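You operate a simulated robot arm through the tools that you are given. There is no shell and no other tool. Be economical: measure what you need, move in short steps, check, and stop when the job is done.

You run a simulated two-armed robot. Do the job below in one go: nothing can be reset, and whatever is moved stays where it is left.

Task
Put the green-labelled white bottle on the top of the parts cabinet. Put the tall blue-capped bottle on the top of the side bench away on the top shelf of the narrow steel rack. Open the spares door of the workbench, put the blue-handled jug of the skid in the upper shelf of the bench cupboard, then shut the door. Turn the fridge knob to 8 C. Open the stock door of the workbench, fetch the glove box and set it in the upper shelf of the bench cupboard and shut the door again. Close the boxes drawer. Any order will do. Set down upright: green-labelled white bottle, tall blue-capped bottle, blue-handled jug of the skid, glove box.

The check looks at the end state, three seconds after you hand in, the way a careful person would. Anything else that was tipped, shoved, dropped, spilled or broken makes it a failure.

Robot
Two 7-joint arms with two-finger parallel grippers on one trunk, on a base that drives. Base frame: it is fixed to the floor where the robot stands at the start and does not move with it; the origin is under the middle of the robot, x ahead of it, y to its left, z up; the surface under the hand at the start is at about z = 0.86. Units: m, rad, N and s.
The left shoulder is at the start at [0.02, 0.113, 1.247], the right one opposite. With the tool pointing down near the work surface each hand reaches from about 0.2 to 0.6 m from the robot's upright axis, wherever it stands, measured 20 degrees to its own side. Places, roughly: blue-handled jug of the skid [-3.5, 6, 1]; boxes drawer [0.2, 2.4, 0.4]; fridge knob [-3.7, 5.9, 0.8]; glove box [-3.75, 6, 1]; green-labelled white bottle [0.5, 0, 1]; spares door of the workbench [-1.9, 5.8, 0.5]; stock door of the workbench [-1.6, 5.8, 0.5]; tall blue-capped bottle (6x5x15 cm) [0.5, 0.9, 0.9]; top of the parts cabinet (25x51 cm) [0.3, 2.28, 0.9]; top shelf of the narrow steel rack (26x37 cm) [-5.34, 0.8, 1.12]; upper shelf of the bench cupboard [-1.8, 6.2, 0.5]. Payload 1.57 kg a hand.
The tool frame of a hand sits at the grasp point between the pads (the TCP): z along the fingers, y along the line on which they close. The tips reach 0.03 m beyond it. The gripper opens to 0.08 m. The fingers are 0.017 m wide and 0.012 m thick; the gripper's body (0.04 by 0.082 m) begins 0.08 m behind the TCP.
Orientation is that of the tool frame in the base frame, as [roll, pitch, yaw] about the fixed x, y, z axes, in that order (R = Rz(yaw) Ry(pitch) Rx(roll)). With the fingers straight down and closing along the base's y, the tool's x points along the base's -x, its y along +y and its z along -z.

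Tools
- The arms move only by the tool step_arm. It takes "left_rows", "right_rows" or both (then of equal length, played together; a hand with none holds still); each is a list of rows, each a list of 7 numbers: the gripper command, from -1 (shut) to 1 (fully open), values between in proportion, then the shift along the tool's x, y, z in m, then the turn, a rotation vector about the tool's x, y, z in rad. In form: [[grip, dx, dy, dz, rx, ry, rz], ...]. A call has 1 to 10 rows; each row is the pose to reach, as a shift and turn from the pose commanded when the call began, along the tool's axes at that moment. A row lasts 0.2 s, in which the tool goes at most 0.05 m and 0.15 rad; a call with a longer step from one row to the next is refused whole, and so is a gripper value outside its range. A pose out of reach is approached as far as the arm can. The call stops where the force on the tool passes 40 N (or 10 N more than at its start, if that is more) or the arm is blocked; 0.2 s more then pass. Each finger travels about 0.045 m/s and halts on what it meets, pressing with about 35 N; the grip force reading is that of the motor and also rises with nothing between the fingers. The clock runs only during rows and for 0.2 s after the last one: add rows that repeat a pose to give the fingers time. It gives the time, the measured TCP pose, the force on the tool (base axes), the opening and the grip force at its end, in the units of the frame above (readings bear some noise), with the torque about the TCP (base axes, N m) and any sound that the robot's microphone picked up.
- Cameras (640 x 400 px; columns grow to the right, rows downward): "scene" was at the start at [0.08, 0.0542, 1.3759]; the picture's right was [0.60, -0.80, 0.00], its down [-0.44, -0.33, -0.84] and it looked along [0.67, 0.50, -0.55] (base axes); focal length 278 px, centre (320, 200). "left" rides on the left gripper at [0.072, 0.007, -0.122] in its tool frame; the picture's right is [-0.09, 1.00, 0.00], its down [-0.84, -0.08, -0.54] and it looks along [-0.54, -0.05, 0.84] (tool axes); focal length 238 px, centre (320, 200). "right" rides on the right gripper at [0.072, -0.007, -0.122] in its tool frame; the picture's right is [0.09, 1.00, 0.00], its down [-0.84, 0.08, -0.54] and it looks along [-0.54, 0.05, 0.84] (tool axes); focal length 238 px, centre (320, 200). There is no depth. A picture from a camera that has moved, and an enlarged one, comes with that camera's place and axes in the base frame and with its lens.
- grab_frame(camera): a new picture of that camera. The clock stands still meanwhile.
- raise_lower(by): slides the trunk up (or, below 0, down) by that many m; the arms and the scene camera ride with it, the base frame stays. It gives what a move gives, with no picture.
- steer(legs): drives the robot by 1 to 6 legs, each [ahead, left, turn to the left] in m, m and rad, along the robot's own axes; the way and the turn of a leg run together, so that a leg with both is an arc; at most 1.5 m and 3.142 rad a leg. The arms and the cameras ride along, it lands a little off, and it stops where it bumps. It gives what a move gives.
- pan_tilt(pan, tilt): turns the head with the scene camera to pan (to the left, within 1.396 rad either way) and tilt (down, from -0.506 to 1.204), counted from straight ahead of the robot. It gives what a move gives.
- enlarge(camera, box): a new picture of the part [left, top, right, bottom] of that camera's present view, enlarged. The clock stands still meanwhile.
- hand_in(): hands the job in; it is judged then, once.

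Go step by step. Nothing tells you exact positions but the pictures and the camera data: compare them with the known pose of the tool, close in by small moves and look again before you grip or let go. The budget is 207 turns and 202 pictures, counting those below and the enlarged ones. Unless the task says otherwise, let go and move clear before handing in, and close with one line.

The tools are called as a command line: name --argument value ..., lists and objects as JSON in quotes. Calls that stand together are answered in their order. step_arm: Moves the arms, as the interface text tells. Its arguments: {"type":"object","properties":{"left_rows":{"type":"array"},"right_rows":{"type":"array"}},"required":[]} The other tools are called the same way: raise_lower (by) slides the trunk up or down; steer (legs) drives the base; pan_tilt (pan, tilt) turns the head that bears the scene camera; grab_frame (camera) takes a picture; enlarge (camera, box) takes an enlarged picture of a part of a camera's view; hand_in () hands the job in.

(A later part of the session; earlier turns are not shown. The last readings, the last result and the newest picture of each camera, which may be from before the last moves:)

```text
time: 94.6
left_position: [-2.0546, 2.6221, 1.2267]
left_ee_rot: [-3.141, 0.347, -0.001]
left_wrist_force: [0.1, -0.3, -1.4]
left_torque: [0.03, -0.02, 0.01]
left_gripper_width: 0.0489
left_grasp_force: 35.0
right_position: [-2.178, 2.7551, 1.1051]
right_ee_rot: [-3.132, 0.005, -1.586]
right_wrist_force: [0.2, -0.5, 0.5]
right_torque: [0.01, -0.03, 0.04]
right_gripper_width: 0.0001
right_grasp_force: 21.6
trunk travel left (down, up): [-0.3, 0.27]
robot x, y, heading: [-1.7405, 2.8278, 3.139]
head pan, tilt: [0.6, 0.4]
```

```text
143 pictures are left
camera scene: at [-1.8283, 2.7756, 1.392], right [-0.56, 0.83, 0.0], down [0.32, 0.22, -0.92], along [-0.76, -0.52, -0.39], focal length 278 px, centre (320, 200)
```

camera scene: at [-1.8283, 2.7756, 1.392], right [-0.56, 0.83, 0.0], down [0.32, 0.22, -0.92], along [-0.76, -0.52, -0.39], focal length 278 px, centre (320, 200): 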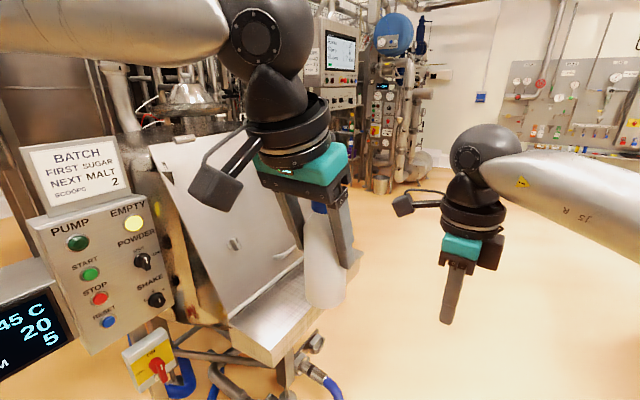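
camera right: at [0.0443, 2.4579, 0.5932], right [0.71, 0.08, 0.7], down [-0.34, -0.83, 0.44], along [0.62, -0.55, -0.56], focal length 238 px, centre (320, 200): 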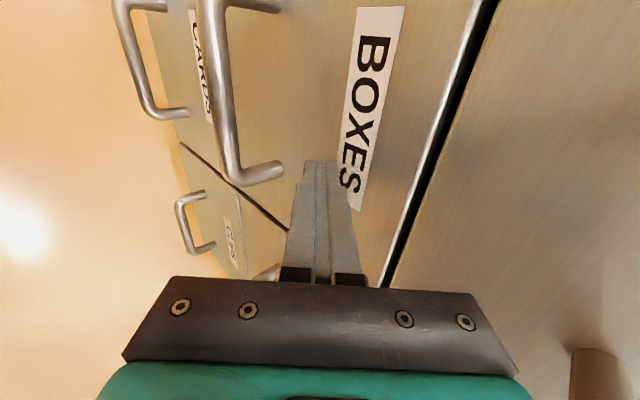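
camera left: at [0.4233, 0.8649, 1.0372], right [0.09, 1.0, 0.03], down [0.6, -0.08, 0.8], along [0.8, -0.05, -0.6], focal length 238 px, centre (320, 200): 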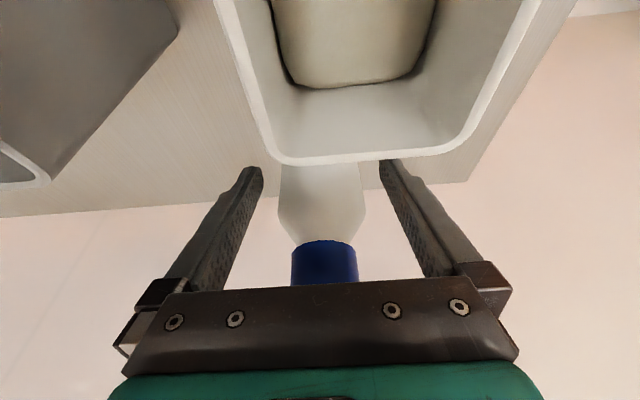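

steer --legs '[[1.45, -0.03, 0]]'

pan_tilt --pan 0.75 --tilt 0.3

grab_frame --camera "scene"

```text
time: 101.8
left_position: [-3.509, 2.659, 1.2266]
left_ee_rot: [-3.141, 0.346, -0.006]
left_wrist_force: [0.1, 0.5, -1.2]
left_torque: [-0.03, -0.01, 0.0]
left_gripper_width: 0.0491
left_grasp_force: 35.5
right_position: [-3.6328, 2.7935, 1.105]
right_ee_rot: [-3.131, 0.005, -1.588]
right_wrist_force: [0.4, 0.1, -0.2]
right_torque: [0.03, -0.03, 0.0]
right_gripper_width: 0.0
right_grasp_force: 21.4
trunk travel left (down, up): [-0.3, 0.27]
robot x, y, heading: [-3.195, 2.8658, 3.133]
head pan, tilt: [0.6, 0.4]
```

```text
time: 102.5
left_position: [-3.5081, 2.6592, 1.2256]
left_ee_rot: [3.141, 0.346, -0.005]
left_wrist_force: [0.8, 1.1, -1.6]
left_torque: [-0.01, -0.03, 0.02]
left_gripper_width: 0.049
left_grasp_force: 35.3
right_position: [-3.6335, 2.7935, 1.1054]
right_ee_rot: [-3.131, 0.004, -1.588]
right_wrist_force: [-0.5, 0.1, 0.0]
right_torque: [0.01, -0.01, -0.02]
right_gripper_width: 0.0001
right_grasp_force: 21.4
trunk travel left (down, up): [-0.3, 0.27]
robot x, y, heading: [-3.1915, 2.8597, 3.134]
head pan, tilt: [0.75, 0.3]
```

```text
142 pictures are left
camera scene: at [-3.2737, 2.8007, 1.4013], right [-0.68, 0.74, 0.0], down [0.22, 0.2, -0.96], along [-0.7, -0.65, -0.3], focal length 278 px, centre (320, 200)
```

scene: 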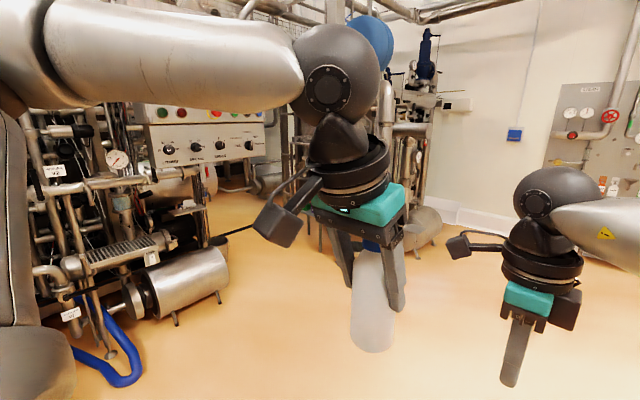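

steer --legs '[[0.7, 0, 0], [0, 0, 0.5]]'

pan_tilt --pan 0.35 --tilt 0.35

grab_frame --camera "scene"

pan_tilt --pan 0.9 --tilt 0.35

grab_frame --camera "scene"

```text
time: 107.8
left_position: [-4.0643, 2.5354, 1.2262]
left_ee_rot: [3.141, 0.347, 0.504]
left_wrist_force: [-0.1, -0.4, -2.6]
left_torque: [0.01, 0.0, -0.03]
left_gripper_width: 0.0489
left_grasp_force: 34.8
right_position: [-4.237, 2.5913, 1.1067]
right_ee_rot: [-3.131, 0.003, -1.079]
right_wrist_force: [-0.5, 0.2, 0.1]
right_torque: [0.0, 0.01, -0.03]
right_gripper_width: 0.0
right_grasp_force: 21.3
trunk travel left (down, up): [-0.3, 0.27]
robot x, y, heading: [-3.8847, 2.8669, -2.64]
head pan, tilt: [0.75, 0.3]
```

```text
time: 108.7
left_position: [-4.0646, 2.5355, 1.2259]
left_ee_rot: [-3.142, 0.347, 0.503]
left_wrist_force: [-0.7, 1.0, -2.5]
left_torque: [0.03, 0.0, 0.01]
left_gripper_width: 0.0491
left_grasp_force: 35.1
right_position: [-4.2372, 2.5913, 1.1055]
right_ee_rot: [-3.131, 0.003, -1.079]
right_wrist_force: [-0.5, -0.3, -0.9]
right_torque: [0.03, -0.01, -0.01]
right_gripper_width: 0.0
right_grasp_force: 21.6
trunk travel left (down, up): [-0.3, 0.27]
robot x, y, heading: [-3.8857, 2.867, -2.641]
head pan, tilt: [0.351, 0.351]
```

```text
141 pictures are left
camera scene: at [-3.9597, 2.7915, 1.3966], right [-0.75, 0.66, 0.0], down [0.23, 0.26, -0.94], along [-0.62, -0.71, -0.34], focal length 278 px, centre (320, 200)
```

scene: 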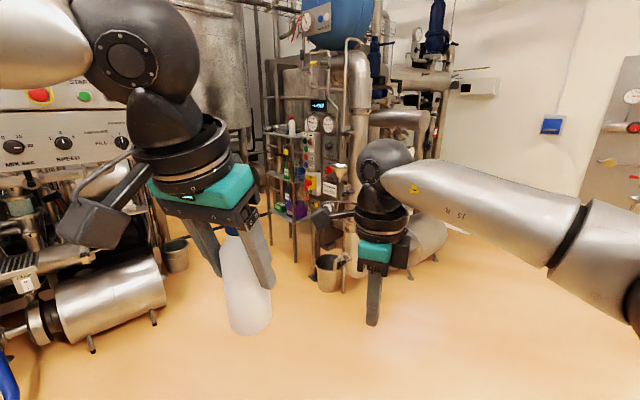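

```text
time: 109.6
left_position: [-4.0649, 2.5347, 1.2258]
left_ee_rot: [-3.14, 0.345, 0.503]
left_wrist_force: [-0.1, 0.3, -1.8]
left_torque: [0.0, 0.02, -0.03]
left_gripper_width: 0.0493
left_grasp_force: 35.1
right_position: [-4.2377, 2.5913, 1.1053]
right_ee_rot: [-3.132, 0.004, -1.079]
right_wrist_force: [0.6, 1.1, -0.2]
right_torque: [0.01, 0.0, -0.02]
right_gripper_width: 0.0
right_grasp_force: 21.5
trunk travel left (down, up): [-0.3, 0.27]
robot x, y, heading: [-3.8901, 2.8657, -2.643]
head pan, tilt: [0.901, 0.351]
```

```text
140 pictures are left
camera scene: at [-3.9143, 2.7699, 1.3966], right [-0.99, 0.17, 0.0], down [0.06, 0.34, -0.94], along [-0.16, -0.93, -0.34], focal length 278 px, centre (320, 200)
```

scene: 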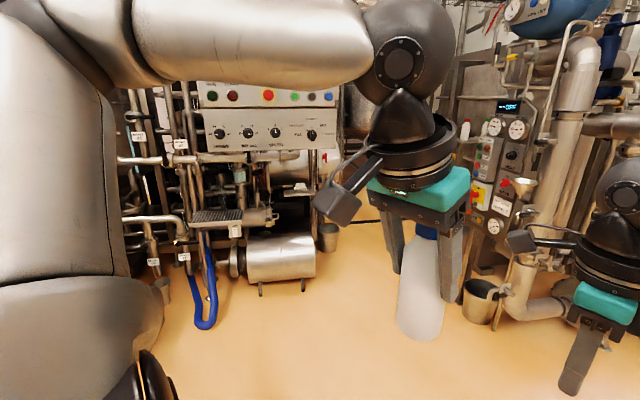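

pan_tilt --pan 0.35 --tilt 0.35

enlarge --camera "scene" --box '[220, 20, 420, 300]'

```text
time: 110.6
left_position: [-4.0656, 2.5351, 1.2264]
left_ee_rot: [-3.141, 0.346, 0.503]
left_wrist_force: [0.2, -0.1, -2.2]
left_torque: [0.04, -0.03, -0.04]
left_gripper_width: 0.0489
left_grasp_force: 35.2
right_position: [-4.2373, 2.5915, 1.1056]
right_ee_rot: [-3.131, 0.003, -1.08]
right_wrist_force: [-0.6, -0.1, -0.4]
right_torque: [0.0, -0.02, -0.01]
right_gripper_width: 0.0
right_grasp_force: 21.0
trunk travel left (down, up): [-0.3, 0.27]
robot x, y, heading: [-3.8889, 2.8674, -2.643]
head pan, tilt: [0.351, 0.351]
```

```text
1.43 times, centred on (320, 160) of scene
camera zoom: at [-3.9597, 2.7915, 1.3966], right [-0.75, 0.66, 0.0], down [0.23, 0.26, -0.94], along [-0.62, -0.71, -0.34], focal length 397 px, centre (320, 257)
```

zoom: 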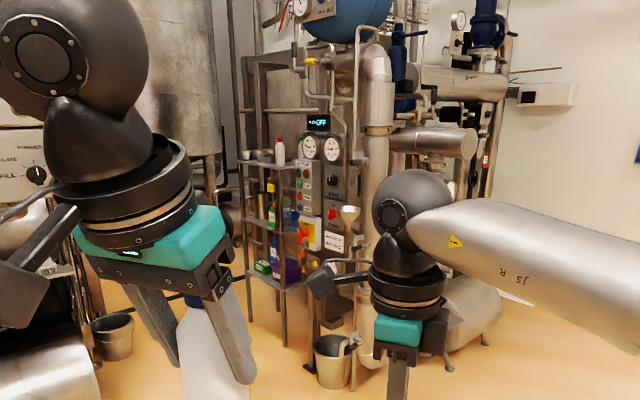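

steer --legs '[[0, 0, -0.5], [0.65, 0, 0], [0, 1.0, 0]]'

pan_tilt --pan 0.5 --tilt 0.35

grab_frame --camera "scene"

```text
time: 120.4
left_position: [-4.8446, 1.657, 1.2251]
left_ee_rot: [3.142, 0.347, 0.008]
left_wrist_force: [0.1, 0.3, -1.4]
left_torque: [-0.03, -0.02, 0.01]
left_gripper_width: 0.0488
left_grasp_force: 34.4
right_position: [-4.969, 1.7899, 1.1054]
right_ee_rot: [-3.131, 0.003, -1.573]
right_wrist_force: [0.6, -0.4, 0.8]
right_torque: [0.01, 0.02, 0.01]
right_gripper_width: 0.0
right_grasp_force: 21.1
trunk travel left (down, up): [-0.3, 0.27]
robot x, y, heading: [-4.5294, 1.8614, -3.131]
head pan, tilt: [0.351, 0.351]
```

```text
time: 121.1
left_position: [-4.8438, 1.658, 1.2262]
left_ee_rot: [3.139, 0.347, 0.01]
left_wrist_force: [0.3, -0.2, -2.0]
left_torque: [-0.01, -0.03, 0.03]
left_gripper_width: 0.0492
left_grasp_force: 35.2
right_position: [-4.9685, 1.7903, 1.1064]
right_ee_rot: [-3.13, 0.006, -1.574]
right_wrist_force: [0.5, 0.4, 0.6]
right_torque: [0.0, -0.01, -0.01]
right_gripper_width: 0.0001
right_grasp_force: 20.9
trunk travel left (down, up): [-0.3, 0.27]
robot x, y, heading: [-4.5291, 1.8674, -3.132]
head pan, tilt: [0.499, 0.351]
```

```text
138 pictures are left
camera scene: at [-4.6234, 1.8214, 1.3966], right [-0.48, 0.87, 0.0], down [0.3, 0.17, -0.94], along [-0.82, -0.46, -0.34], focal length 278 px, centre (320, 200)
```

scene: 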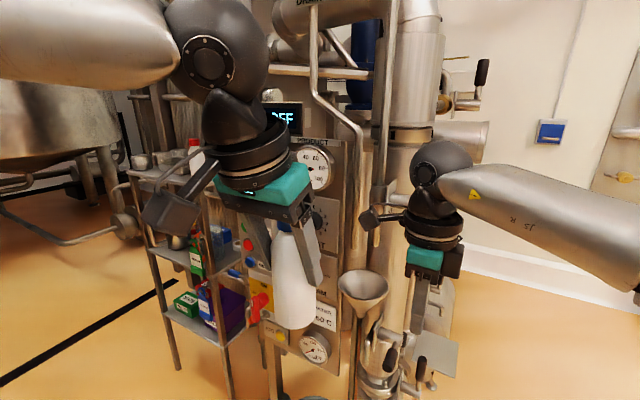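

steer --legs '[[0, 0.85, -0.01]]'

pan_tilt --pan 0.1 --tilt 0.4

grab_frame --camera "scene"

grab_frame --camera "left"

```text
time: 125.6
left_position: [-4.8428, 0.8141, 1.2249]
left_ee_rot: [-3.141, 0.344, -0.003]
left_wrist_force: [1.2, -0.2, -0.8]
left_torque: [0.06, 0.0, 0.01]
left_gripper_width: 0.0494
left_grasp_force: 35.0
right_position: [-4.9684, 0.9478, 1.1054]
right_ee_rot: [-3.133, 0.004, -1.587]
right_wrist_force: [0.2, 0.0, -0.5]
right_torque: [0.0, -0.02, 0.03]
right_gripper_width: 0.0003
right_grasp_force: 21.1
trunk travel left (down, up): [-0.3, 0.27]
robot x, y, heading: [-4.53, 1.0174, 3.132]
head pan, tilt: [0.499, 0.351]
```

```text
time: 126.5
left_position: [-4.843, 0.8143, 1.2258]
left_ee_rot: [3.14, 0.345, -0.001]
left_wrist_force: [1.0, -0.1, -2.1]
left_torque: [0.0, -0.07, -0.02]
left_gripper_width: 0.0492
left_grasp_force: 34.6
right_position: [-4.9676, 0.9484, 1.1045]
right_ee_rot: [-3.13, 0.004, -1.587]
right_wrist_force: [0.9, 0.7, -0.2]
right_torque: [-0.01, 0.04, 0.03]
right_gripper_width: 0.0
right_grasp_force: 21.5
trunk travel left (down, up): [-0.3, 0.27]
robot x, y, heading: [-4.5265, 1.0245, 3.139]
head pan, tilt: [0.099, 0.4]
```

```text
137 pictures are left
camera scene: at [-4.6324, 1.0108, 1.392], right [-0.1, 1.0, 0.0], down [0.39, 0.04, -0.92], along [-0.92, -0.09, -0.39], focal length 278 px, centre (320, 200)
```

scene: 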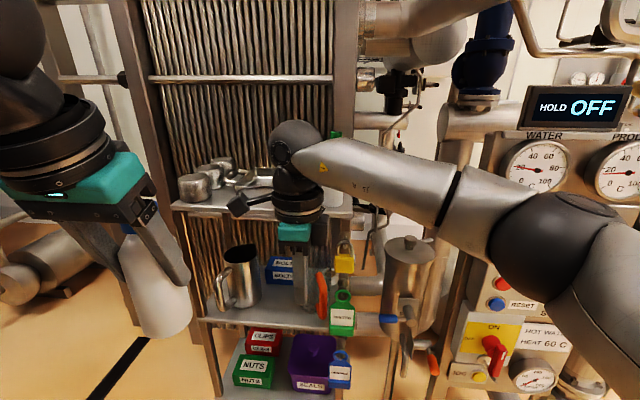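

```text
136 pictures are left
camera left: at [-4.7348, 0.8079, 1.3164], right [-0.09, -1.0, 0.03], down [-0.6, 0.08, 0.79], along [-0.79, 0.05, -0.61], focal length 238 px, centre (320, 200)
```

left: 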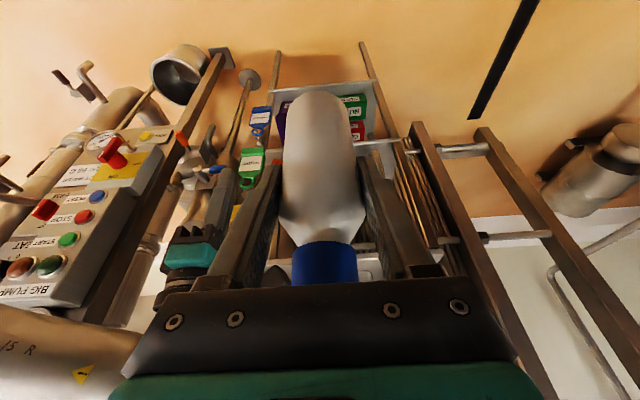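

step_arm --right_rows '[[-1, -0.02, -0.03, 0, 0, 0, 0], [-1, -0.06, -0.06, 0, 0, 0, 0], [-1, -0.1, -0.09, 0, 0, 0, 0], [-1, -0.14, -0.11, 0, 0, 0, 0], [-1, -0.18, -0.12, 0, 0, 0, 0], [-1, -0.22, -0.12, 0, 0, 0, 0], [-1, -0.25, -0.12, 0, 0, 0, 0]]'

grab_frame --camera "scene"

enlarge --camera "scene" --box '[130, 110, 400, 260]'

```text
time: 128.1
left_position: [-4.842, 0.8141, 1.2261]
left_ee_rot: [3.139, 0.347, -0.001]
left_wrist_force: [-0.3, 0.4, -2.1]
left_torque: [-0.01, -0.03, -0.02]
left_gripper_width: 0.0492
left_grasp_force: 34.9
right_position: [-4.844, 1.1962, 1.1076]
right_ee_rot: [-3.134, 0.002, -1.586]
right_wrist_force: [0.6, 0.4, 1.5]
right_torque: [-0.03, 0.01, 0.01]
right_gripper_width: 0.0
right_grasp_force: 21.7
trunk travel left (down, up): [-0.3, 0.27]
robot x, y, heading: [-4.5276, 1.0186, 3.136]
head pan, tilt: [0.099, 0.4]
```

```text
135 pictures are left
camera scene: at [-4.6322, 1.0114, 1.3921], right [-0.1, 1.0, 0.0], down [0.39, 0.04, -0.92], along [-0.92, -0.09, -0.39], focal length 278 px, centre (320, 200)
```

scene: 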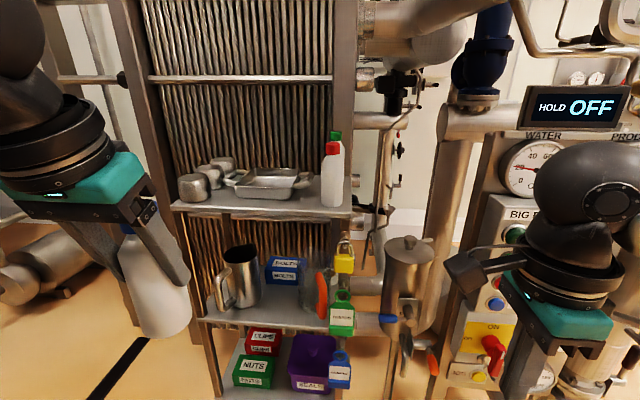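

```text
2.37 times, centred on (265, 185) of scene
camera zoom: at [-4.6322, 1.0114, 1.3921], right [-0.1, 1.0, 0.0], down [0.39, 0.04, -0.92], along [-0.92, -0.09, -0.39], focal length 658 px, centre (450, 236)
```

zoom: 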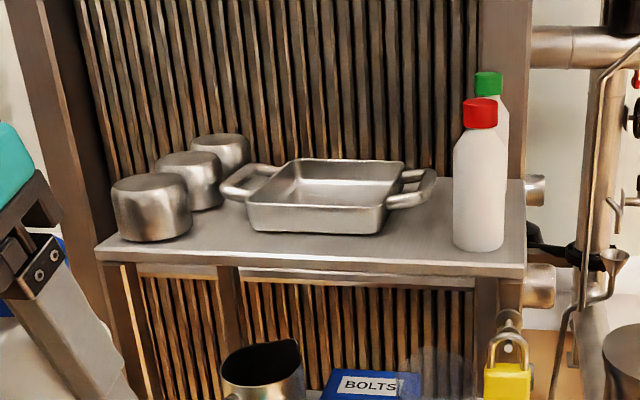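

The rack's top shelf is crowded: three cups, a tray with handles and two bottles. The only gap seems to be at front right between tray and red-cap bottle, so I'll raise the trunk and measure it from above.

raise_lower --by 0.26

pan_tilt --pan 0.1 --tilt 0.7

grab_frame --camera "scene"

enlarge --camera "scene" --box '[150, 80, 390, 230]'

```text
time: 130.8
left_position: [-4.8432, 0.8142, 1.4849]
left_ee_rot: [3.139, 0.345, -0.001]
left_wrist_force: [0.0, -0.5, -2.3]
left_torque: [0.01, 0.0, -0.02]
left_gripper_width: 0.049
left_grasp_force: 35.2
right_position: [-4.8447, 1.1954, 1.3677]
right_ee_rot: [-3.132, 0.003, -1.585]
right_wrist_force: [0.4, 1.3, -0.5]
right_torque: [0.0, 0.05, -0.04]
right_gripper_width: 0.0
right_grasp_force: 21.5
trunk travel left (down, up): [-0.56, 0.01]
robot x, y, heading: [-4.5306, 1.0211, 3.134]
head pan, tilt: [0.099, 0.4]
```

```text
time: 131.6
left_position: [-4.8425, 0.815, 1.4853]
left_ee_rot: [3.141, 0.344, -0.002]
left_wrist_force: [0.2, -0.1, -3.0]
left_torque: [-0.01, -0.01, 0.04]
left_gripper_width: 0.0487
left_grasp_force: 35.4
right_position: [-4.8443, 1.1949, 1.3682]
right_ee_rot: [-3.131, 0.005, -1.584]
right_wrist_force: [-0.7, 0.1, -0.3]
right_torque: [0.01, 0.0, -0.01]
right_gripper_width: 0.0
right_grasp_force: 21.1
trunk travel left (down, up): [-0.56, 0.01]
robot x, y, heading: [-4.528, 1.0204, 3.135]
head pan, tilt: [0.099, 0.7]
```

```text
133 pictures are left
camera scene: at [-4.6247, 1.0117, 1.6252], right [-0.1, 1.0, 0.0], down [0.64, 0.06, -0.77], along [-0.76, -0.07, -0.64], focal length 278 px, centre (320, 200)
```

scene: 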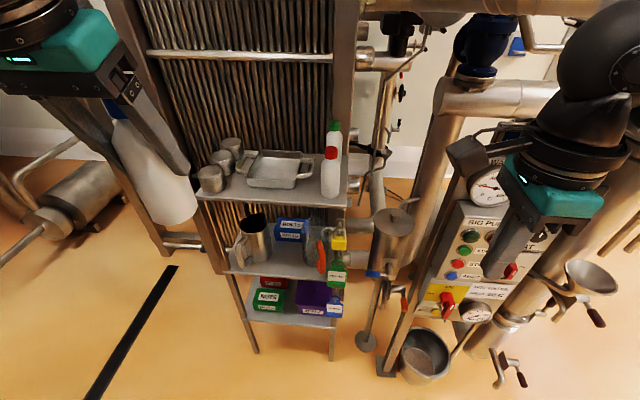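

```text
2.67 times, centred on (270, 155) of scene
camera zoom: at [-4.6247, 1.0117, 1.6252], right [-0.1, 1.0, 0.0], down [0.64, 0.06, -0.77], along [-0.76, -0.07, -0.64], focal length 740 px, centre (453, 320)
```

zoom: 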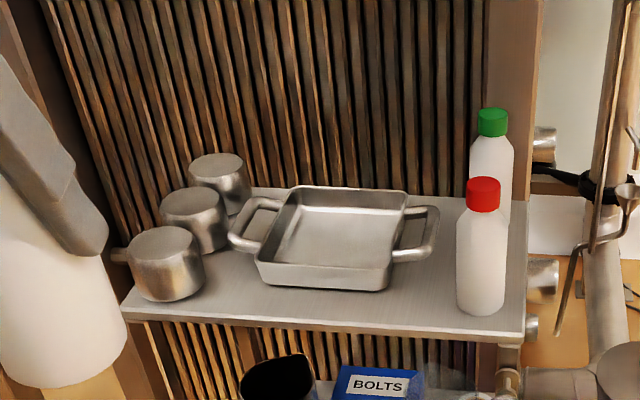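

step_arm --left_rows '[[-1, 0, 0, 0, 0.0507, 0, 0.1387], [-1, 0, 0, 0, 0.1014, 0, 0.2774], [-1, 0, 0, 0, 0.1521, 0, 0.4161], [-1, 0, 0, 0, 0.2028, 0, 0.5548], [-1, 0, 0, 0, 0.2535, 0, 0.6935], [-1, 0, 0, 0, 0.3042, 0, 0.8322], [-1, 0, 0, 0, 0.3549, 0, 0.9709], [-1, 0, 0, 0, 0.4056, 0, 1.1096], [-1, 0, 0, 0, 0.4563, 0, 1.2483], [-1, 0, 0, 0, 0.507, 0, 1.387]]'

grab_frame --camera "scene"

```text
time: 133.8
left_position: [-4.8439, 0.8143, 1.4865]
left_ee_rot: [-3.136, 0.349, -1.48]
left_wrist_force: [-0.4, -0.4, -1.7]
left_torque: [-0.02, 0.01, 0.01]
left_gripper_width: 0.049
left_grasp_force: 35.3
right_position: [-4.8447, 1.197, 1.3683]
right_ee_rot: [-3.132, 0.003, -1.585]
right_wrist_force: [0.1, 0.1, 0.4]
right_torque: [-0.04, 0.0, -0.02]
right_gripper_width: 0.0002
right_grasp_force: 21.5
trunk travel left (down, up): [-0.56, 0.01]
robot x, y, heading: [-4.5295, 1.0175, 3.137]
head pan, tilt: [0.099, 0.7]
```

```text
131 pictures are left
camera scene: at [-4.6251, 1.0117, 1.6251], right [-0.1, 1.0, 0.0], down [0.64, 0.06, -0.76], along [-0.76, -0.07, -0.64], focal length 278 px, centre (320, 200)
```

scene: 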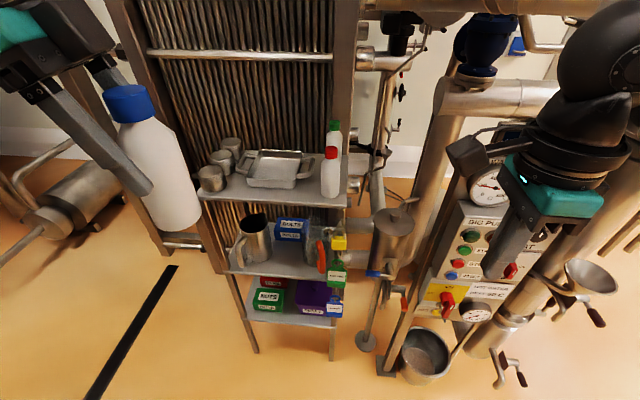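

The hand can turn, so the bottle's narrow side now lies along x, and it fits in the strip in front of the tray at about (−5.235, 0.90). I'll tuck the right arm in, drive up and lower the trunk.

step_arm --left_rows '[[-1, 0, 0, 0, 0.031, 0, 0.085], [-1, 0, 0, 0, 0.031, 0, 0.085], [-1, 0, 0, 0, 0.031, 0, 0.085]]' --right_rows '[[-1, 0.01, -0.04, 0, 0, 0, 0], [-1, 0.02, -0.08, 0, 0, 0, 0], [-1, 0.03, -0.11, 0, 0, 0, 0]]'

steer --legs '[[0.22, 0, 0]]'

grab_frame --camera "scene"

grab_frame --camera "left"

```text
time: 134.6
left_position: [-4.8445, 0.8132, 1.486]
left_ee_rot: [-3.135, 0.35, -1.567]
left_wrist_force: [-0.4, -0.2, -2.1]
left_torque: [0.01, -0.02, -0.02]
left_gripper_width: 0.049
left_grasp_force: 34.8
right_position: [-4.7576, 1.1588, 1.375]
right_ee_rot: [-3.128, 0.006, -1.587]
right_wrist_force: [0.0, -0.1, -0.4]
right_torque: [0.02, -0.02, 0.01]
right_gripper_width: 0.0
right_grasp_force: 20.9
right hand out of reach, approached as far as the arm can: row 3
trunk travel left (down, up): [-0.56, 0.01]
robot x, y, heading: [-4.5289, 1.014, 3.144]
head pan, tilt: [0.099, 0.7]
```

```text
time: 136.2
left_position: [-5.0616, 0.8142, 1.4855]
left_ee_rot: [-3.136, 0.35, -1.567]
left_wrist_force: [-0.4, 0.3, -1.9]
left_torque: [0.0, 0.01, -0.01]
left_gripper_width: 0.0489
left_grasp_force: 34.8
right_position: [-4.9764, 1.1599, 1.3754]
right_ee_rot: [-3.129, 0.004, -1.585]
right_wrist_force: [0.1, 0.2, -0.1]
right_torque: [-0.02, -0.03, -0.01]
right_gripper_width: 0.0002
right_grasp_force: 21.4
trunk travel left (down, up): [-0.56, 0.01]
robot x, y, heading: [-4.7451, 1.0192, 3.138]
head pan, tilt: [0.099, 0.7]
```

```text
130 pictures are left
camera scene: at [-4.8445, 1.0122, 1.6252], right [-0.1, 1.0, 0.0], down [0.64, 0.06, -0.76], along [-0.76, -0.07, -0.64], focal length 278 px, centre (320, 200)
```

scene: 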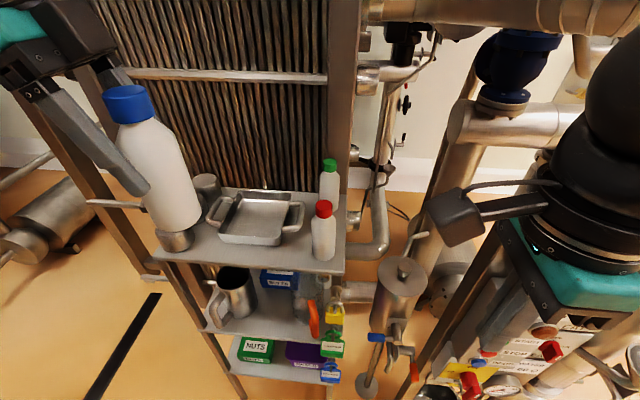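

```text
129 pictures are left
camera left: at [-5.0702, 0.7056, 1.5761], right [-1.0, 0.08, 0.03], down [0.07, 0.6, 0.8], along [0.05, 0.79, -0.6], focal length 238 px, centre (320, 200)
```

left: 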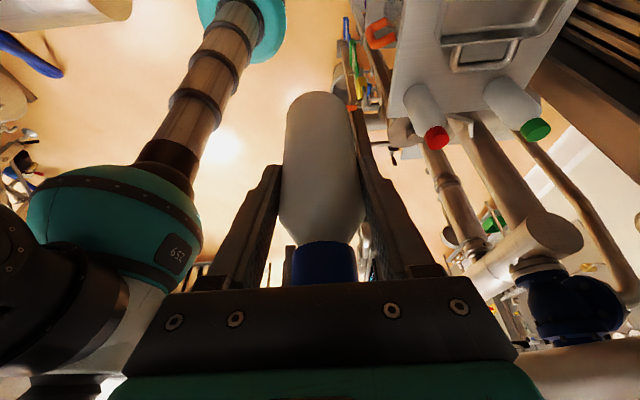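

enlarge --camera "scene" --box '[150, 150, 350, 285]'

```text
2.96 times, centred on (250, 218) of scene
camera zoom: at [-4.8445, 1.0122, 1.6252], right [-0.1, 1.0, 0.0], down [0.64, 0.06, -0.76], along [-0.76, -0.07, -0.64], focal length 823 px, centre (527, 148)
```

zoom: 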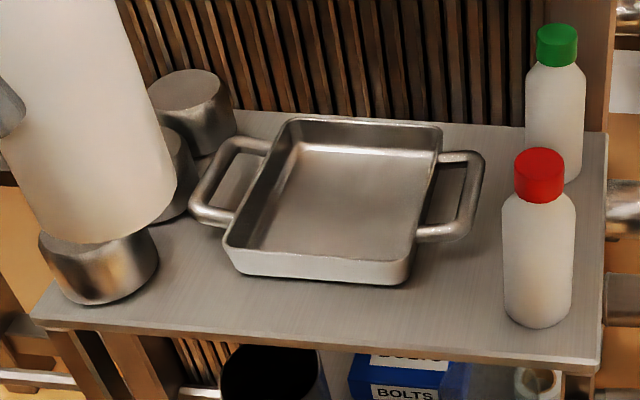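

raise_lower --by -0.11

step_arm --left_rows '[[-1, -0.019, 0.0356, 0.0069, 0, 0, 0], [-1, -0.038, 0.0712, 0.0138, 0, 0, 0], [-1, -0.057, 0.1068, 0.0207, 0, 0, 0], [-1, -0.0758, 0.1424, 0.0277, 0, 0, 0], [-1, -0.0948, 0.178, 0.0346, 0, 0, 0], [-1, -0.0948, 0.178, 0.0346, 0, 0, 0]]'

grab_frame --camera "scene"

grab_frame --camera "left"

```text
time: 137.7
left_position: [-5.0632, 0.815, 1.3772]
left_ee_rot: [-3.138, 0.35, -1.567]
left_wrist_force: [0.0, -0.5, -2.0]
left_torque: [0.0, 0.0, -0.02]
left_gripper_width: 0.049
left_grasp_force: 34.9
right_position: [-4.9767, 1.1592, 1.2659]
right_ee_rot: [-3.131, 0.004, -1.584]
right_wrist_force: [0.0, 0.1, 0.4]
right_torque: [-0.02, 0.02, 0.01]
right_gripper_width: 0.0001
right_grasp_force: 21.4
trunk travel left (down, up): [-0.45, 0.12]
robot x, y, heading: [-4.7484, 1.02, 3.139]
head pan, tilt: [0.099, 0.7]
```

```text
time: 139.1
left_position: [-5.2302, 0.9108, 1.3717]
left_ee_rot: [-3.139, 0.349, -1.567]
left_wrist_force: [-0.4, 0.6, -1.6]
left_torque: [-0.01, 0.02, 0.0]
left_gripper_width: 0.0489
left_grasp_force: 35.1
left hand out of reach, approached as far as the arm can: row 5, 6
right_position: [-4.9752, 1.1598, 1.2655]
right_ee_rot: [-3.13, 0.004, -1.585]
right_wrist_force: [-0.1, 0.0, -0.4]
right_torque: [-0.01, 0.0, -0.01]
right_gripper_width: 0.0
right_grasp_force: 21.2
trunk travel left (down, up): [-0.45, 0.12]
robot x, y, heading: [-4.7492, 1.0215, 3.14]
head pan, tilt: [0.099, 0.7]
```

```text
127 pictures are left
camera scene: at [-4.8427, 1.0127, 1.5153], right [-0.1, 1.0, 0.0], down [0.64, 0.06, -0.77], along [-0.76, -0.07, -0.64], focal length 278 px, centre (320, 200)
```

scene: 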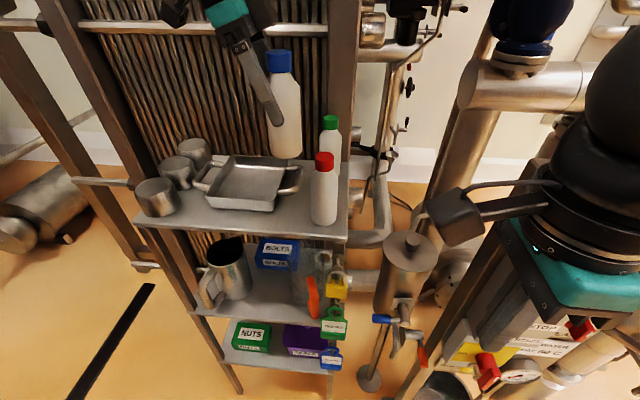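

```text
126 pictures are left
camera left: at [-5.237, 0.801, 1.4629], right [-1.0, 0.08, 0.03], down [0.07, 0.6, 0.8], along [0.05, 0.79, -0.6], focal length 238 px, centre (320, 200)
```

left: 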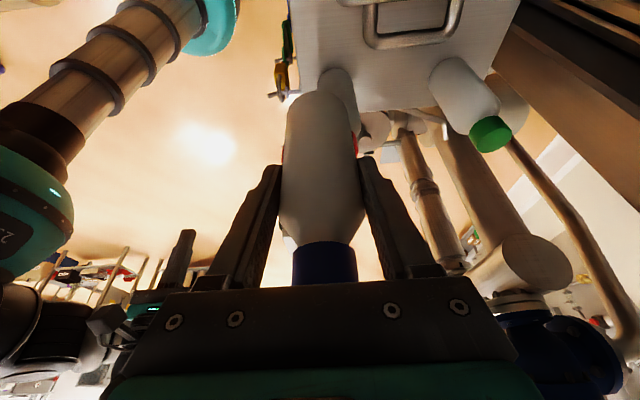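

steer --legs '[[0.011, -0.003, 0]]'

raise_lower --by -0.09

grab_frame --camera "scene"

enlarge --camera "scene" --box '[190, 60, 370, 220]'

```text
time: 139.8
left_position: [-5.2414, 0.9131, 1.3724]
left_ee_rot: [-3.141, 0.35, -1.567]
left_wrist_force: [0.7, 0.3, -1.4]
left_torque: [-0.03, 0.01, 0.01]
left_gripper_width: 0.0492
left_grasp_force: 35.1
right_position: [-4.9869, 1.1627, 1.2667]
right_ee_rot: [-3.13, 0.003, -1.585]
right_wrist_force: [0.2, -0.4, 0.1]
right_torque: [0.01, 0.01, 0.0]
right_gripper_width: 0.0
right_grasp_force: 21.1
trunk travel left (down, up): [-0.45, 0.12]
robot x, y, heading: [-4.7555, 1.0215, 3.14]
head pan, tilt: [0.099, 0.7]
```

```text
time: 141.1
left_position: [-5.242, 0.9124, 1.2825]
left_ee_rot: [-3.14, 0.351, -1.566]
left_wrist_force: [-0.1, -1.4, -1.7]
left_torque: [-0.06, 0.01, -0.01]
left_gripper_width: 0.0489
left_grasp_force: 35.4
right_position: [-4.9872, 1.1618, 1.1768]
right_ee_rot: [-3.13, 0.003, -1.585]
right_wrist_force: [0.7, 0.1, 0.9]
right_torque: [0.0, -0.02, 0.01]
right_gripper_width: 0.0
right_grasp_force: 20.6
trunk travel left (down, up): [-0.36, 0.21]
robot x, y, heading: [-4.7598, 1.0221, 3.14]
head pan, tilt: [0.099, 0.7]
```

```text
125 pictures are left
camera scene: at [-4.8551, 1.0151, 1.4252], right [-0.1, 1.0, 0.0], down [0.64, 0.06, -0.76], along [-0.76, -0.07, -0.64], focal length 278 px, centre (320, 200)
```

scene: 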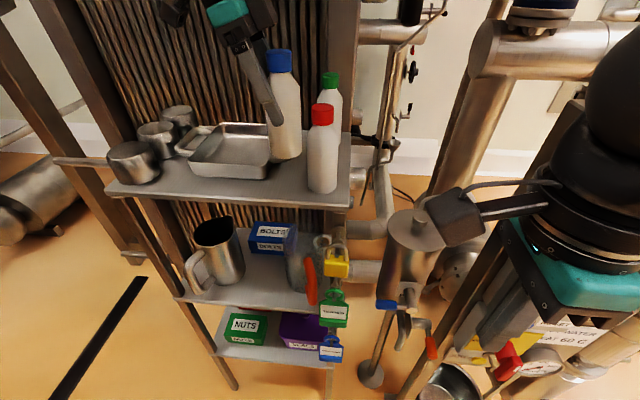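

```text
2.50 times, centred on (280, 140) of scene
camera zoom: at [-4.8551, 1.0151, 1.4252], right [-0.1, 1.0, 0.0], down [0.64, 0.06, -0.76], along [-0.76, -0.07, -0.64], focal length 694 px, centre (420, 350)
```

zoom: 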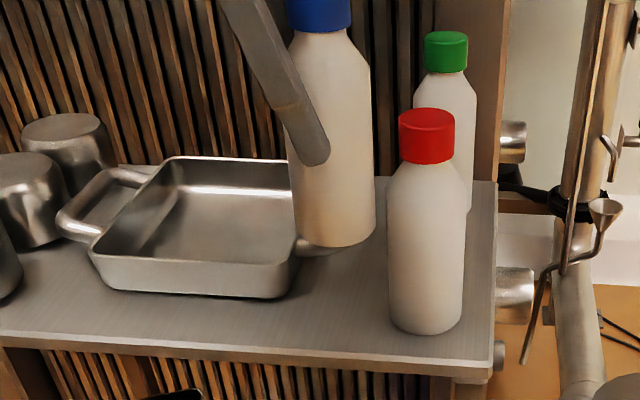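

The camera shows the bottle's centre about 1.4 cm nearer the red-cap bottle than the hand pose suggests. I'll shift it away by 12 mm and lower with the trunk.

step_arm --left_rows '[[-1, 0.0113, -0.004, -0.0041, 0, 0, 0], [-1, 0.0113, -0.004, -0.0041, 0, 0, 0]]'

raise_lower --by -0.06

enlarge --camera "scene" --box '[190, 20, 370, 180]'

grab_frame --camera "left"

```text
time: 141.7
left_position: [-5.2376, 0.9004, 1.2823]
left_ee_rot: [-3.14, 0.352, -1.567]
left_wrist_force: [0.3, 0.3, -2.4]
left_torque: [-0.02, 0.01, 0.03]
left_gripper_width: 0.049
left_grasp_force: 35.5
right_position: [-4.9876, 1.1625, 1.1759]
right_ee_rot: [-3.13, 0.003, -1.586]
right_wrist_force: [-0.4, 0.1, 0.5]
right_torque: [-0.02, -0.03, 0.0]
right_gripper_width: 0.0
right_grasp_force: 21.3
trunk travel left (down, up): [-0.36, 0.21]
robot x, y, heading: [-4.7586, 1.0194, 3.14]
head pan, tilt: [0.099, 0.7]
```

```text
time: 142.7
left_position: [-5.2373, 0.9002, 1.2221]
left_ee_rot: [-3.139, 0.351, -1.567]
left_wrist_force: [0.6, 1.0, -2.3]
left_torque: [-0.03, -0.03, 0.0]
left_gripper_width: 0.0493
left_grasp_force: 35.2
right_position: [-4.9869, 1.1624, 1.1159]
right_ee_rot: [-3.128, 0.004, -1.584]
right_wrist_force: [0.0, 0.1, 0.0]
right_torque: [-0.02, -0.02, -0.01]
right_gripper_width: 0.0
right_grasp_force: 21.0
trunk travel left (down, up): [-0.3, 0.27]
robot x, y, heading: [-4.7576, 1.0214, 3.142]
head pan, tilt: [0.099, 0.7]
```

```text
2.50 times, centred on (280, 100) of scene
camera zoom: at [-4.855, 1.0151, 1.3652], right [-0.1, 1.0, 0.0], down [0.64, 0.06, -0.76], along [-0.76, -0.07, -0.64], focal length 694 px, centre (420, 450)
```

zoom: 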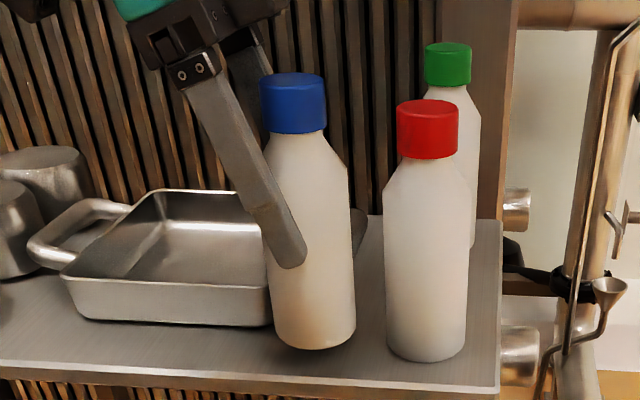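

```text
122 pictures are left
camera left: at [-5.2452, 0.7914, 1.3124], right [-1.0, 0.08, 0.03], down [0.07, 0.6, 0.8], along [0.05, 0.8, -0.6], focal length 238 px, centre (320, 200)
```

left: 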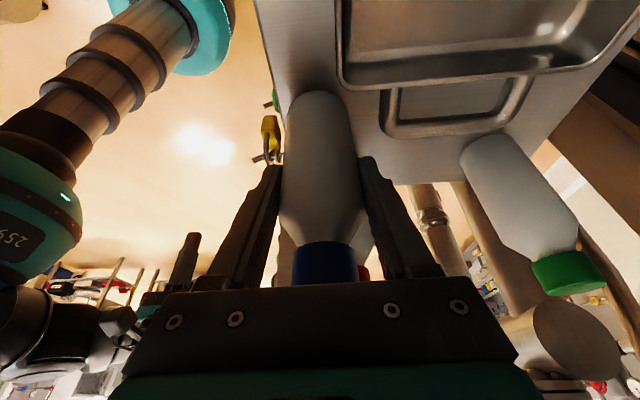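

step_arm --left_rows '[[-1, 0.002, 0, 0.0056, 0, 0, 0], [-1, 0.0041, 0, 0.0113, 0, 0, 0]]'

step_arm --left_rows '[[-1, 0.001, 0, 0.0028, 0, 0, 0], [-1, 0.0017, 0, 0.0047, 0, 0, 0]]'

enlarge --camera "scene" --box '[230, 60, 350, 180]'

```text
time: 143.3
left_position: [-5.2375, 0.9007, 1.2101]
left_ee_rot: [-3.141, 0.352, -1.568]
left_wrist_force: [0.6, 0.1, -2.2]
left_torque: [-0.02, 0.02, 0.0]
left_gripper_width: 0.0492
left_grasp_force: 35.0
right_position: [-4.9872, 1.1634, 1.1157]
right_ee_rot: [-3.129, 0.004, -1.584]
right_wrist_force: [-0.4, -0.1, 0.3]
right_torque: [0.01, -0.02, 0.02]
right_gripper_width: 0.0
right_grasp_force: 20.8
trunk travel left (down, up): [-0.3, 0.27]
robot x, y, heading: [-4.7631, 1.0249, 3.137]
head pan, tilt: [0.099, 0.7]
```

```text
time: 143.9
left_position: [-5.2368, 0.8994, 1.2071]
left_ee_rot: [3.14, 0.353, -1.567]
left_wrist_force: [-0.2, -3.3, 8.9]
left_torque: [0.05, -0.08, -0.03]
left_gripper_width: 0.0491
left_grasp_force: 35.3
right_position: [-4.9857, 1.162, 1.1165]
right_ee_rot: [-3.13, 0.004, -1.585]
right_wrist_force: [-0.6, 0.2, 0.6]
right_torque: [0.02, 0.01, -0.01]
right_gripper_width: 0.0001
right_grasp_force: 21.4
trunk travel left (down, up): [-0.3, 0.27]
robot x, y, heading: [-4.7582, 1.0231, 3.14]
head pan, tilt: [0.099, 0.7]
```

```text
3.33 times, centred on (290, 120) of scene
camera zoom: at [-4.8545, 1.0148, 1.3654], right [-0.1, 1.0, 0.0], down [0.64, 0.06, -0.77], along [-0.76, -0.07, -0.64], focal length 926 px, centre (420, 467)
```

zoom: 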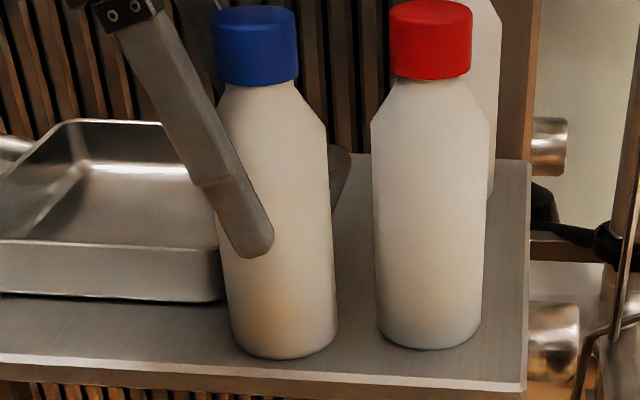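

step_arm --left_rows '[[-0.2, 0, 0, 0, 0, 0, 0], [0.3, 0, 0, 0, 0, 0, 0], [0.65, 0, 0, 0, 0, 0, 0], [0.65, 0, 0, 0, 0, 0, 0]]'

enlarge --camera "scene" --box '[190, 20, 370, 180]'

```text
time: 144.9
left_position: [-5.237, 0.9007, 1.2048]
left_ee_rot: [-3.139, 0.351, -1.567]
left_wrist_force: [0.4, 0.2, -0.8]
left_torque: [0.02, 0.02, -0.04]
left_gripper_width: 0.066
left_grasp_force: 0.1
right_position: [-4.987, 1.1637, 1.1154]
right_ee_rot: [-3.13, 0.006, -1.586]
right_wrist_force: [-0.4, 0.0, -0.1]
right_torque: [0.01, 0.05, -0.02]
right_gripper_width: 0.0
right_grasp_force: 21.4
trunk travel left (down, up): [-0.3, 0.27]
robot x, y, heading: [-4.761, 1.0251, 3.139]
head pan, tilt: [0.099, 0.7]
```

```text
2.50 times, centred on (280, 100) of scene
camera zoom: at [-4.855, 1.0152, 1.3652], right [-0.1, 1.0, 0.0], down [0.64, 0.06, -0.77], along [-0.76, -0.07, -0.64], focal length 694 px, centre (420, 450)
```

zoom: 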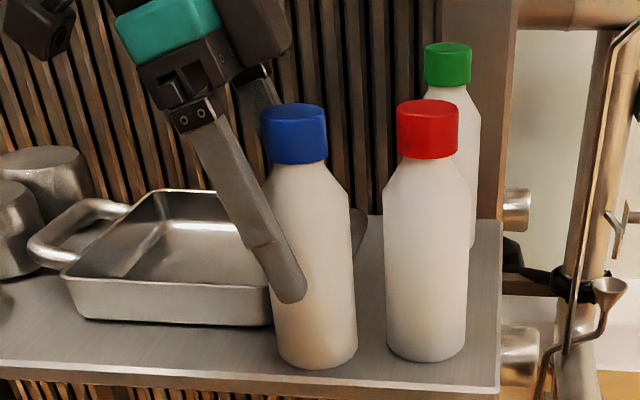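

step_arm --left_rows '[[0.65, 0, 0, -0.03, 0, 0, 0], [0.65, 0, 0, -0.06, 0, 0, 0], [0.65, 0, 0, -0.1, 0, 0, 0], [0.65, 0, 0, -0.14, 0, 0, 0], [0.65, -0.01, -0.04, -0.16, 0, 0, 0], [0.65, -0.02, -0.08, -0.16, 0, 0, 0], [0.65, -0.02, -0.12, -0.16, 0, 0, 0]]'

steer --legs '[[-0.25, 0, 0]]'

grab_frame --camera "scene"

```text
time: 146.5
left_position: [-5.1174, 0.8651, 1.363]
left_ee_rot: [-3.138, 0.351, -1.565]
left_wrist_force: [-0.4, 0.3, -0.3]
left_torque: [-0.01, -0.02, 0.01]
left_gripper_width: 0.0659
left_grasp_force: 0.0
left hand out of reach, approached as far as the arm can: row 3, 4
right_position: [-4.9857, 1.1625, 1.1161]
right_ee_rot: [-3.128, 0.004, -1.584]
right_wrist_force: [0.2, -0.1, 0.0]
right_torque: [-0.02, 0.0, 0.02]
right_gripper_width: 0.0
right_grasp_force: 20.8
trunk travel left (down, up): [-0.3, 0.27]
robot x, y, heading: [-4.7594, 1.0232, 3.139]
head pan, tilt: [0.099, 0.7]
```

```text
time: 148.3
left_position: [-4.8688, 0.8654, 1.3627]
left_ee_rot: [-3.139, 0.351, -1.569]
left_wrist_force: [0.8, -0.5, -0.3]
left_torque: [0.0, 0.03, 0.0]
left_gripper_width: 0.0662
left_grasp_force: 0.0
right_position: [-4.7364, 1.162, 1.1161]
right_ee_rot: [-3.129, 0.004, -1.584]
right_wrist_force: [-0.4, -0.4, 0.2]
right_torque: [-0.04, 0.03, -0.01]
right_gripper_width: 0.0001
right_grasp_force: 21.2
trunk travel left (down, up): [-0.3, 0.27]
robot x, y, heading: [-4.5093, 1.0207, 3.136]
head pan, tilt: [0.099, 0.7]
```

```text
119 pictures are left
camera scene: at [-4.6046, 1.0147, 1.3652], right [-0.1, 1.0, 0.0], down [0.64, 0.06, -0.77], along [-0.76, -0.07, -0.64], focal length 278 px, centre (320, 200)
```

scene: 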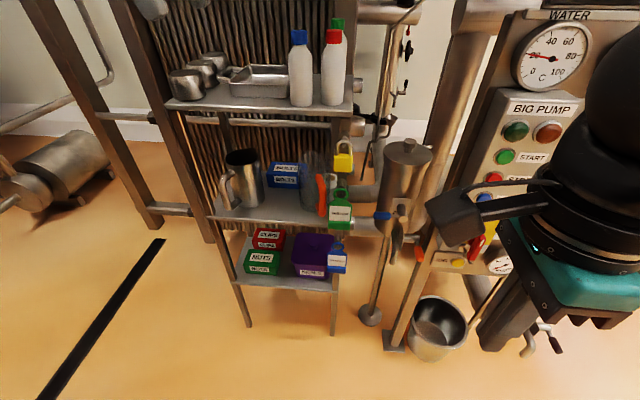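

The tall bottle stands upright on the top shelf beside the red-cap bottle and nothing there moved. Next I go north towards the skid jug, the fridge and the workbench.

steer --legs '[[0.0, -0.95, 0], [0, -0.9, 0], [0, 0, -1.57]]'

pan_tilt --pan 0.0 --tilt 0.3

grab_frame --camera "scene"

pan_tilt --pan -0.7 --tilt 0.3

grab_frame --camera "scene"

```text
time: 161.4
left_position: [-4.6634, 3.2338, 1.3623]
left_ee_rot: [-3.137, 0.35, -3.133]
left_wrist_force: [-1.1, -0.6, 0.7]
left_torque: [0.0, -0.01, -0.01]
left_gripper_width: 0.0659
left_grasp_force: 0.1
right_position: [-4.3657, 3.1021, 1.1157]
right_ee_rot: [-3.129, 0.002, 3.132]
right_wrist_force: [-0.1, -0.4, -0.6]
right_torque: [0.03, -0.02, 0.03]
right_gripper_width: 0.0
right_grasp_force: 21.2
trunk travel left (down, up): [-0.3, 0.27]
robot x, y, heading: [-4.5021, 2.87, 1.568]
head pan, tilt: [0.099, 0.7]
```

```text
time: 162.3
left_position: [-4.6636, 3.2327, 1.3632]
left_ee_rot: [-3.138, 0.35, -3.133]
left_wrist_force: [-0.2, 0.0, 0.6]
left_torque: [0.0, 0.03, -0.03]
left_gripper_width: 0.0665
left_grasp_force: 0.0
right_position: [-4.3653, 3.1022, 1.1157]
right_ee_rot: [-3.129, 0.003, 3.131]
right_wrist_force: [-0.6, 0.4, 0.7]
right_torque: [-0.01, -0.03, -0.01]
right_gripper_width: 0.0001
right_grasp_force: 21.5
trunk travel left (down, up): [-0.3, 0.27]
robot x, y, heading: [-4.5063, 2.8733, 1.575]
head pan, tilt: [0.0, 0.3]
```

```text
118 pictures are left
camera scene: at [-4.5057, 2.9781, 1.4012], right [1.0, 0.0, 0.0], down [0.0, -0.3, -0.96], along [0.0, 0.96, -0.3], focal length 278 px, centre (320, 200)
```

scene: 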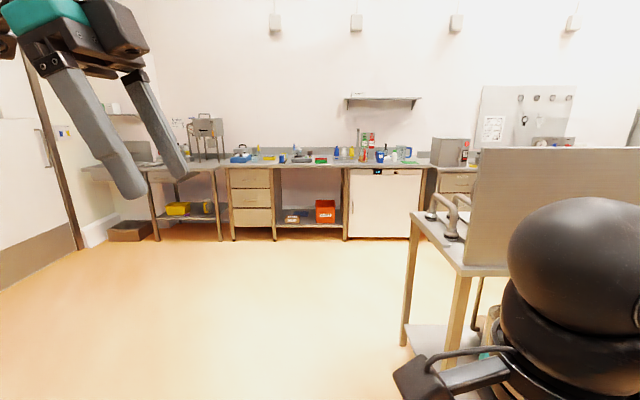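

```text
time: 163.3
left_position: [-4.6636, 3.2329, 1.3617]
left_ee_rot: [-3.138, 0.35, -3.134]
left_wrist_force: [0.2, 0.2, 0.6]
left_torque: [0.01, 0.02, 0.02]
left_gripper_width: 0.0659
left_grasp_force: 0.1
right_position: [-4.3651, 3.1016, 1.1166]
right_ee_rot: [-3.129, 0.003, 3.131]
right_wrist_force: [-0.3, -0.7, 0.0]
right_torque: [0.01, -0.03, 0.01]
right_gripper_width: 0.0002
right_grasp_force: 21.2
trunk travel left (down, up): [-0.3, 0.27]
robot x, y, heading: [-4.502, 2.8732, 1.571]
head pan, tilt: [-0.7, 0.3]
```

```text
117 pictures are left
camera scene: at [-4.4456, 2.9563, 1.4013], right [0.77, -0.64, 0.0], down [-0.19, -0.23, -0.96], along [0.61, 0.73, -0.3], focal length 278 px, centre (320, 200)
```

scene: 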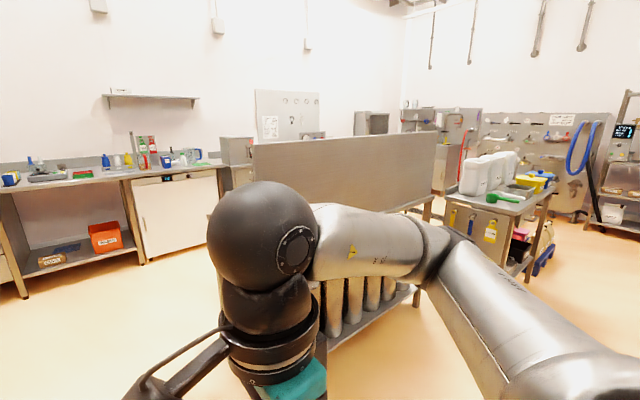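

steer --legs '[[0.4, 0.15, 0], [1.3, 0, 0], [0.3, 0, 0], [0, -0.9, 0]]'

pan_tilt --pan 0.0 --tilt 0.4

grab_frame --camera "scene"

```text
time: 178.1
left_position: [-3.9136, 5.2497, 1.3634]
left_ee_rot: [-3.138, 0.35, -3.13]
left_wrist_force: [0.8, 0.4, 0.1]
left_torque: [-0.04, -0.01, -0.01]
left_gripper_width: 0.066
left_grasp_force: 0.2
right_position: [-3.6154, 5.1196, 1.1155]
right_ee_rot: [-3.13, 0.003, 3.136]
right_wrist_force: [-0.3, -0.5, -0.6]
right_torque: [-0.02, 0.01, -0.01]
right_gripper_width: 0.0
right_grasp_force: 21.3
trunk travel left (down, up): [-0.3, 0.27]
robot x, y, heading: [-3.7519, 4.8928, 1.578]
head pan, tilt: [-0.7, 0.3]
```

```text
time: 179.2
left_position: [-3.915, 5.2487, 1.3628]
left_ee_rot: [-3.138, 0.352, -3.128]
left_wrist_force: [0.1, -0.4, 0.3]
left_torque: [0.0, -0.01, 0.0]
left_gripper_width: 0.0661
left_grasp_force: 0.0
right_position: [-3.6154, 5.1193, 1.1155]
right_ee_rot: [-3.129, 0.003, 3.137]
right_wrist_force: [0.5, -0.3, -0.1]
right_torque: [0.0, 0.02, 0.0]
right_gripper_width: 0.0
right_grasp_force: 21.2
trunk travel left (down, up): [-0.3, 0.27]
robot x, y, heading: [-3.7557, 4.891, 1.576]
head pan, tilt: [0.0, 0.4]
```

```text
116 pictures are left
camera scene: at [-3.7554, 4.9939, 1.392], right [1.0, 0.01, 0.0], down [0.0, -0.39, -0.92], along [0.0, 0.92, -0.39], focal length 278 px, centre (320, 200)
```

scene: 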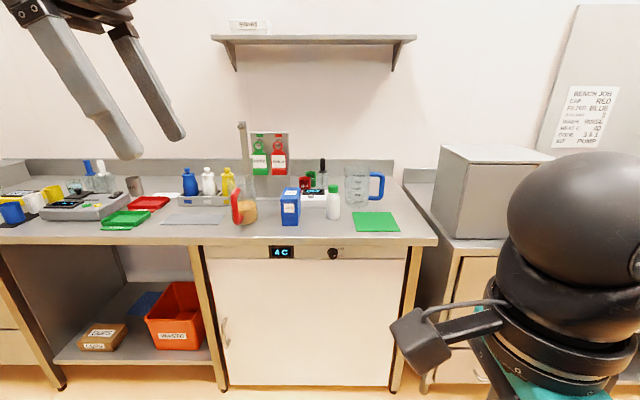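

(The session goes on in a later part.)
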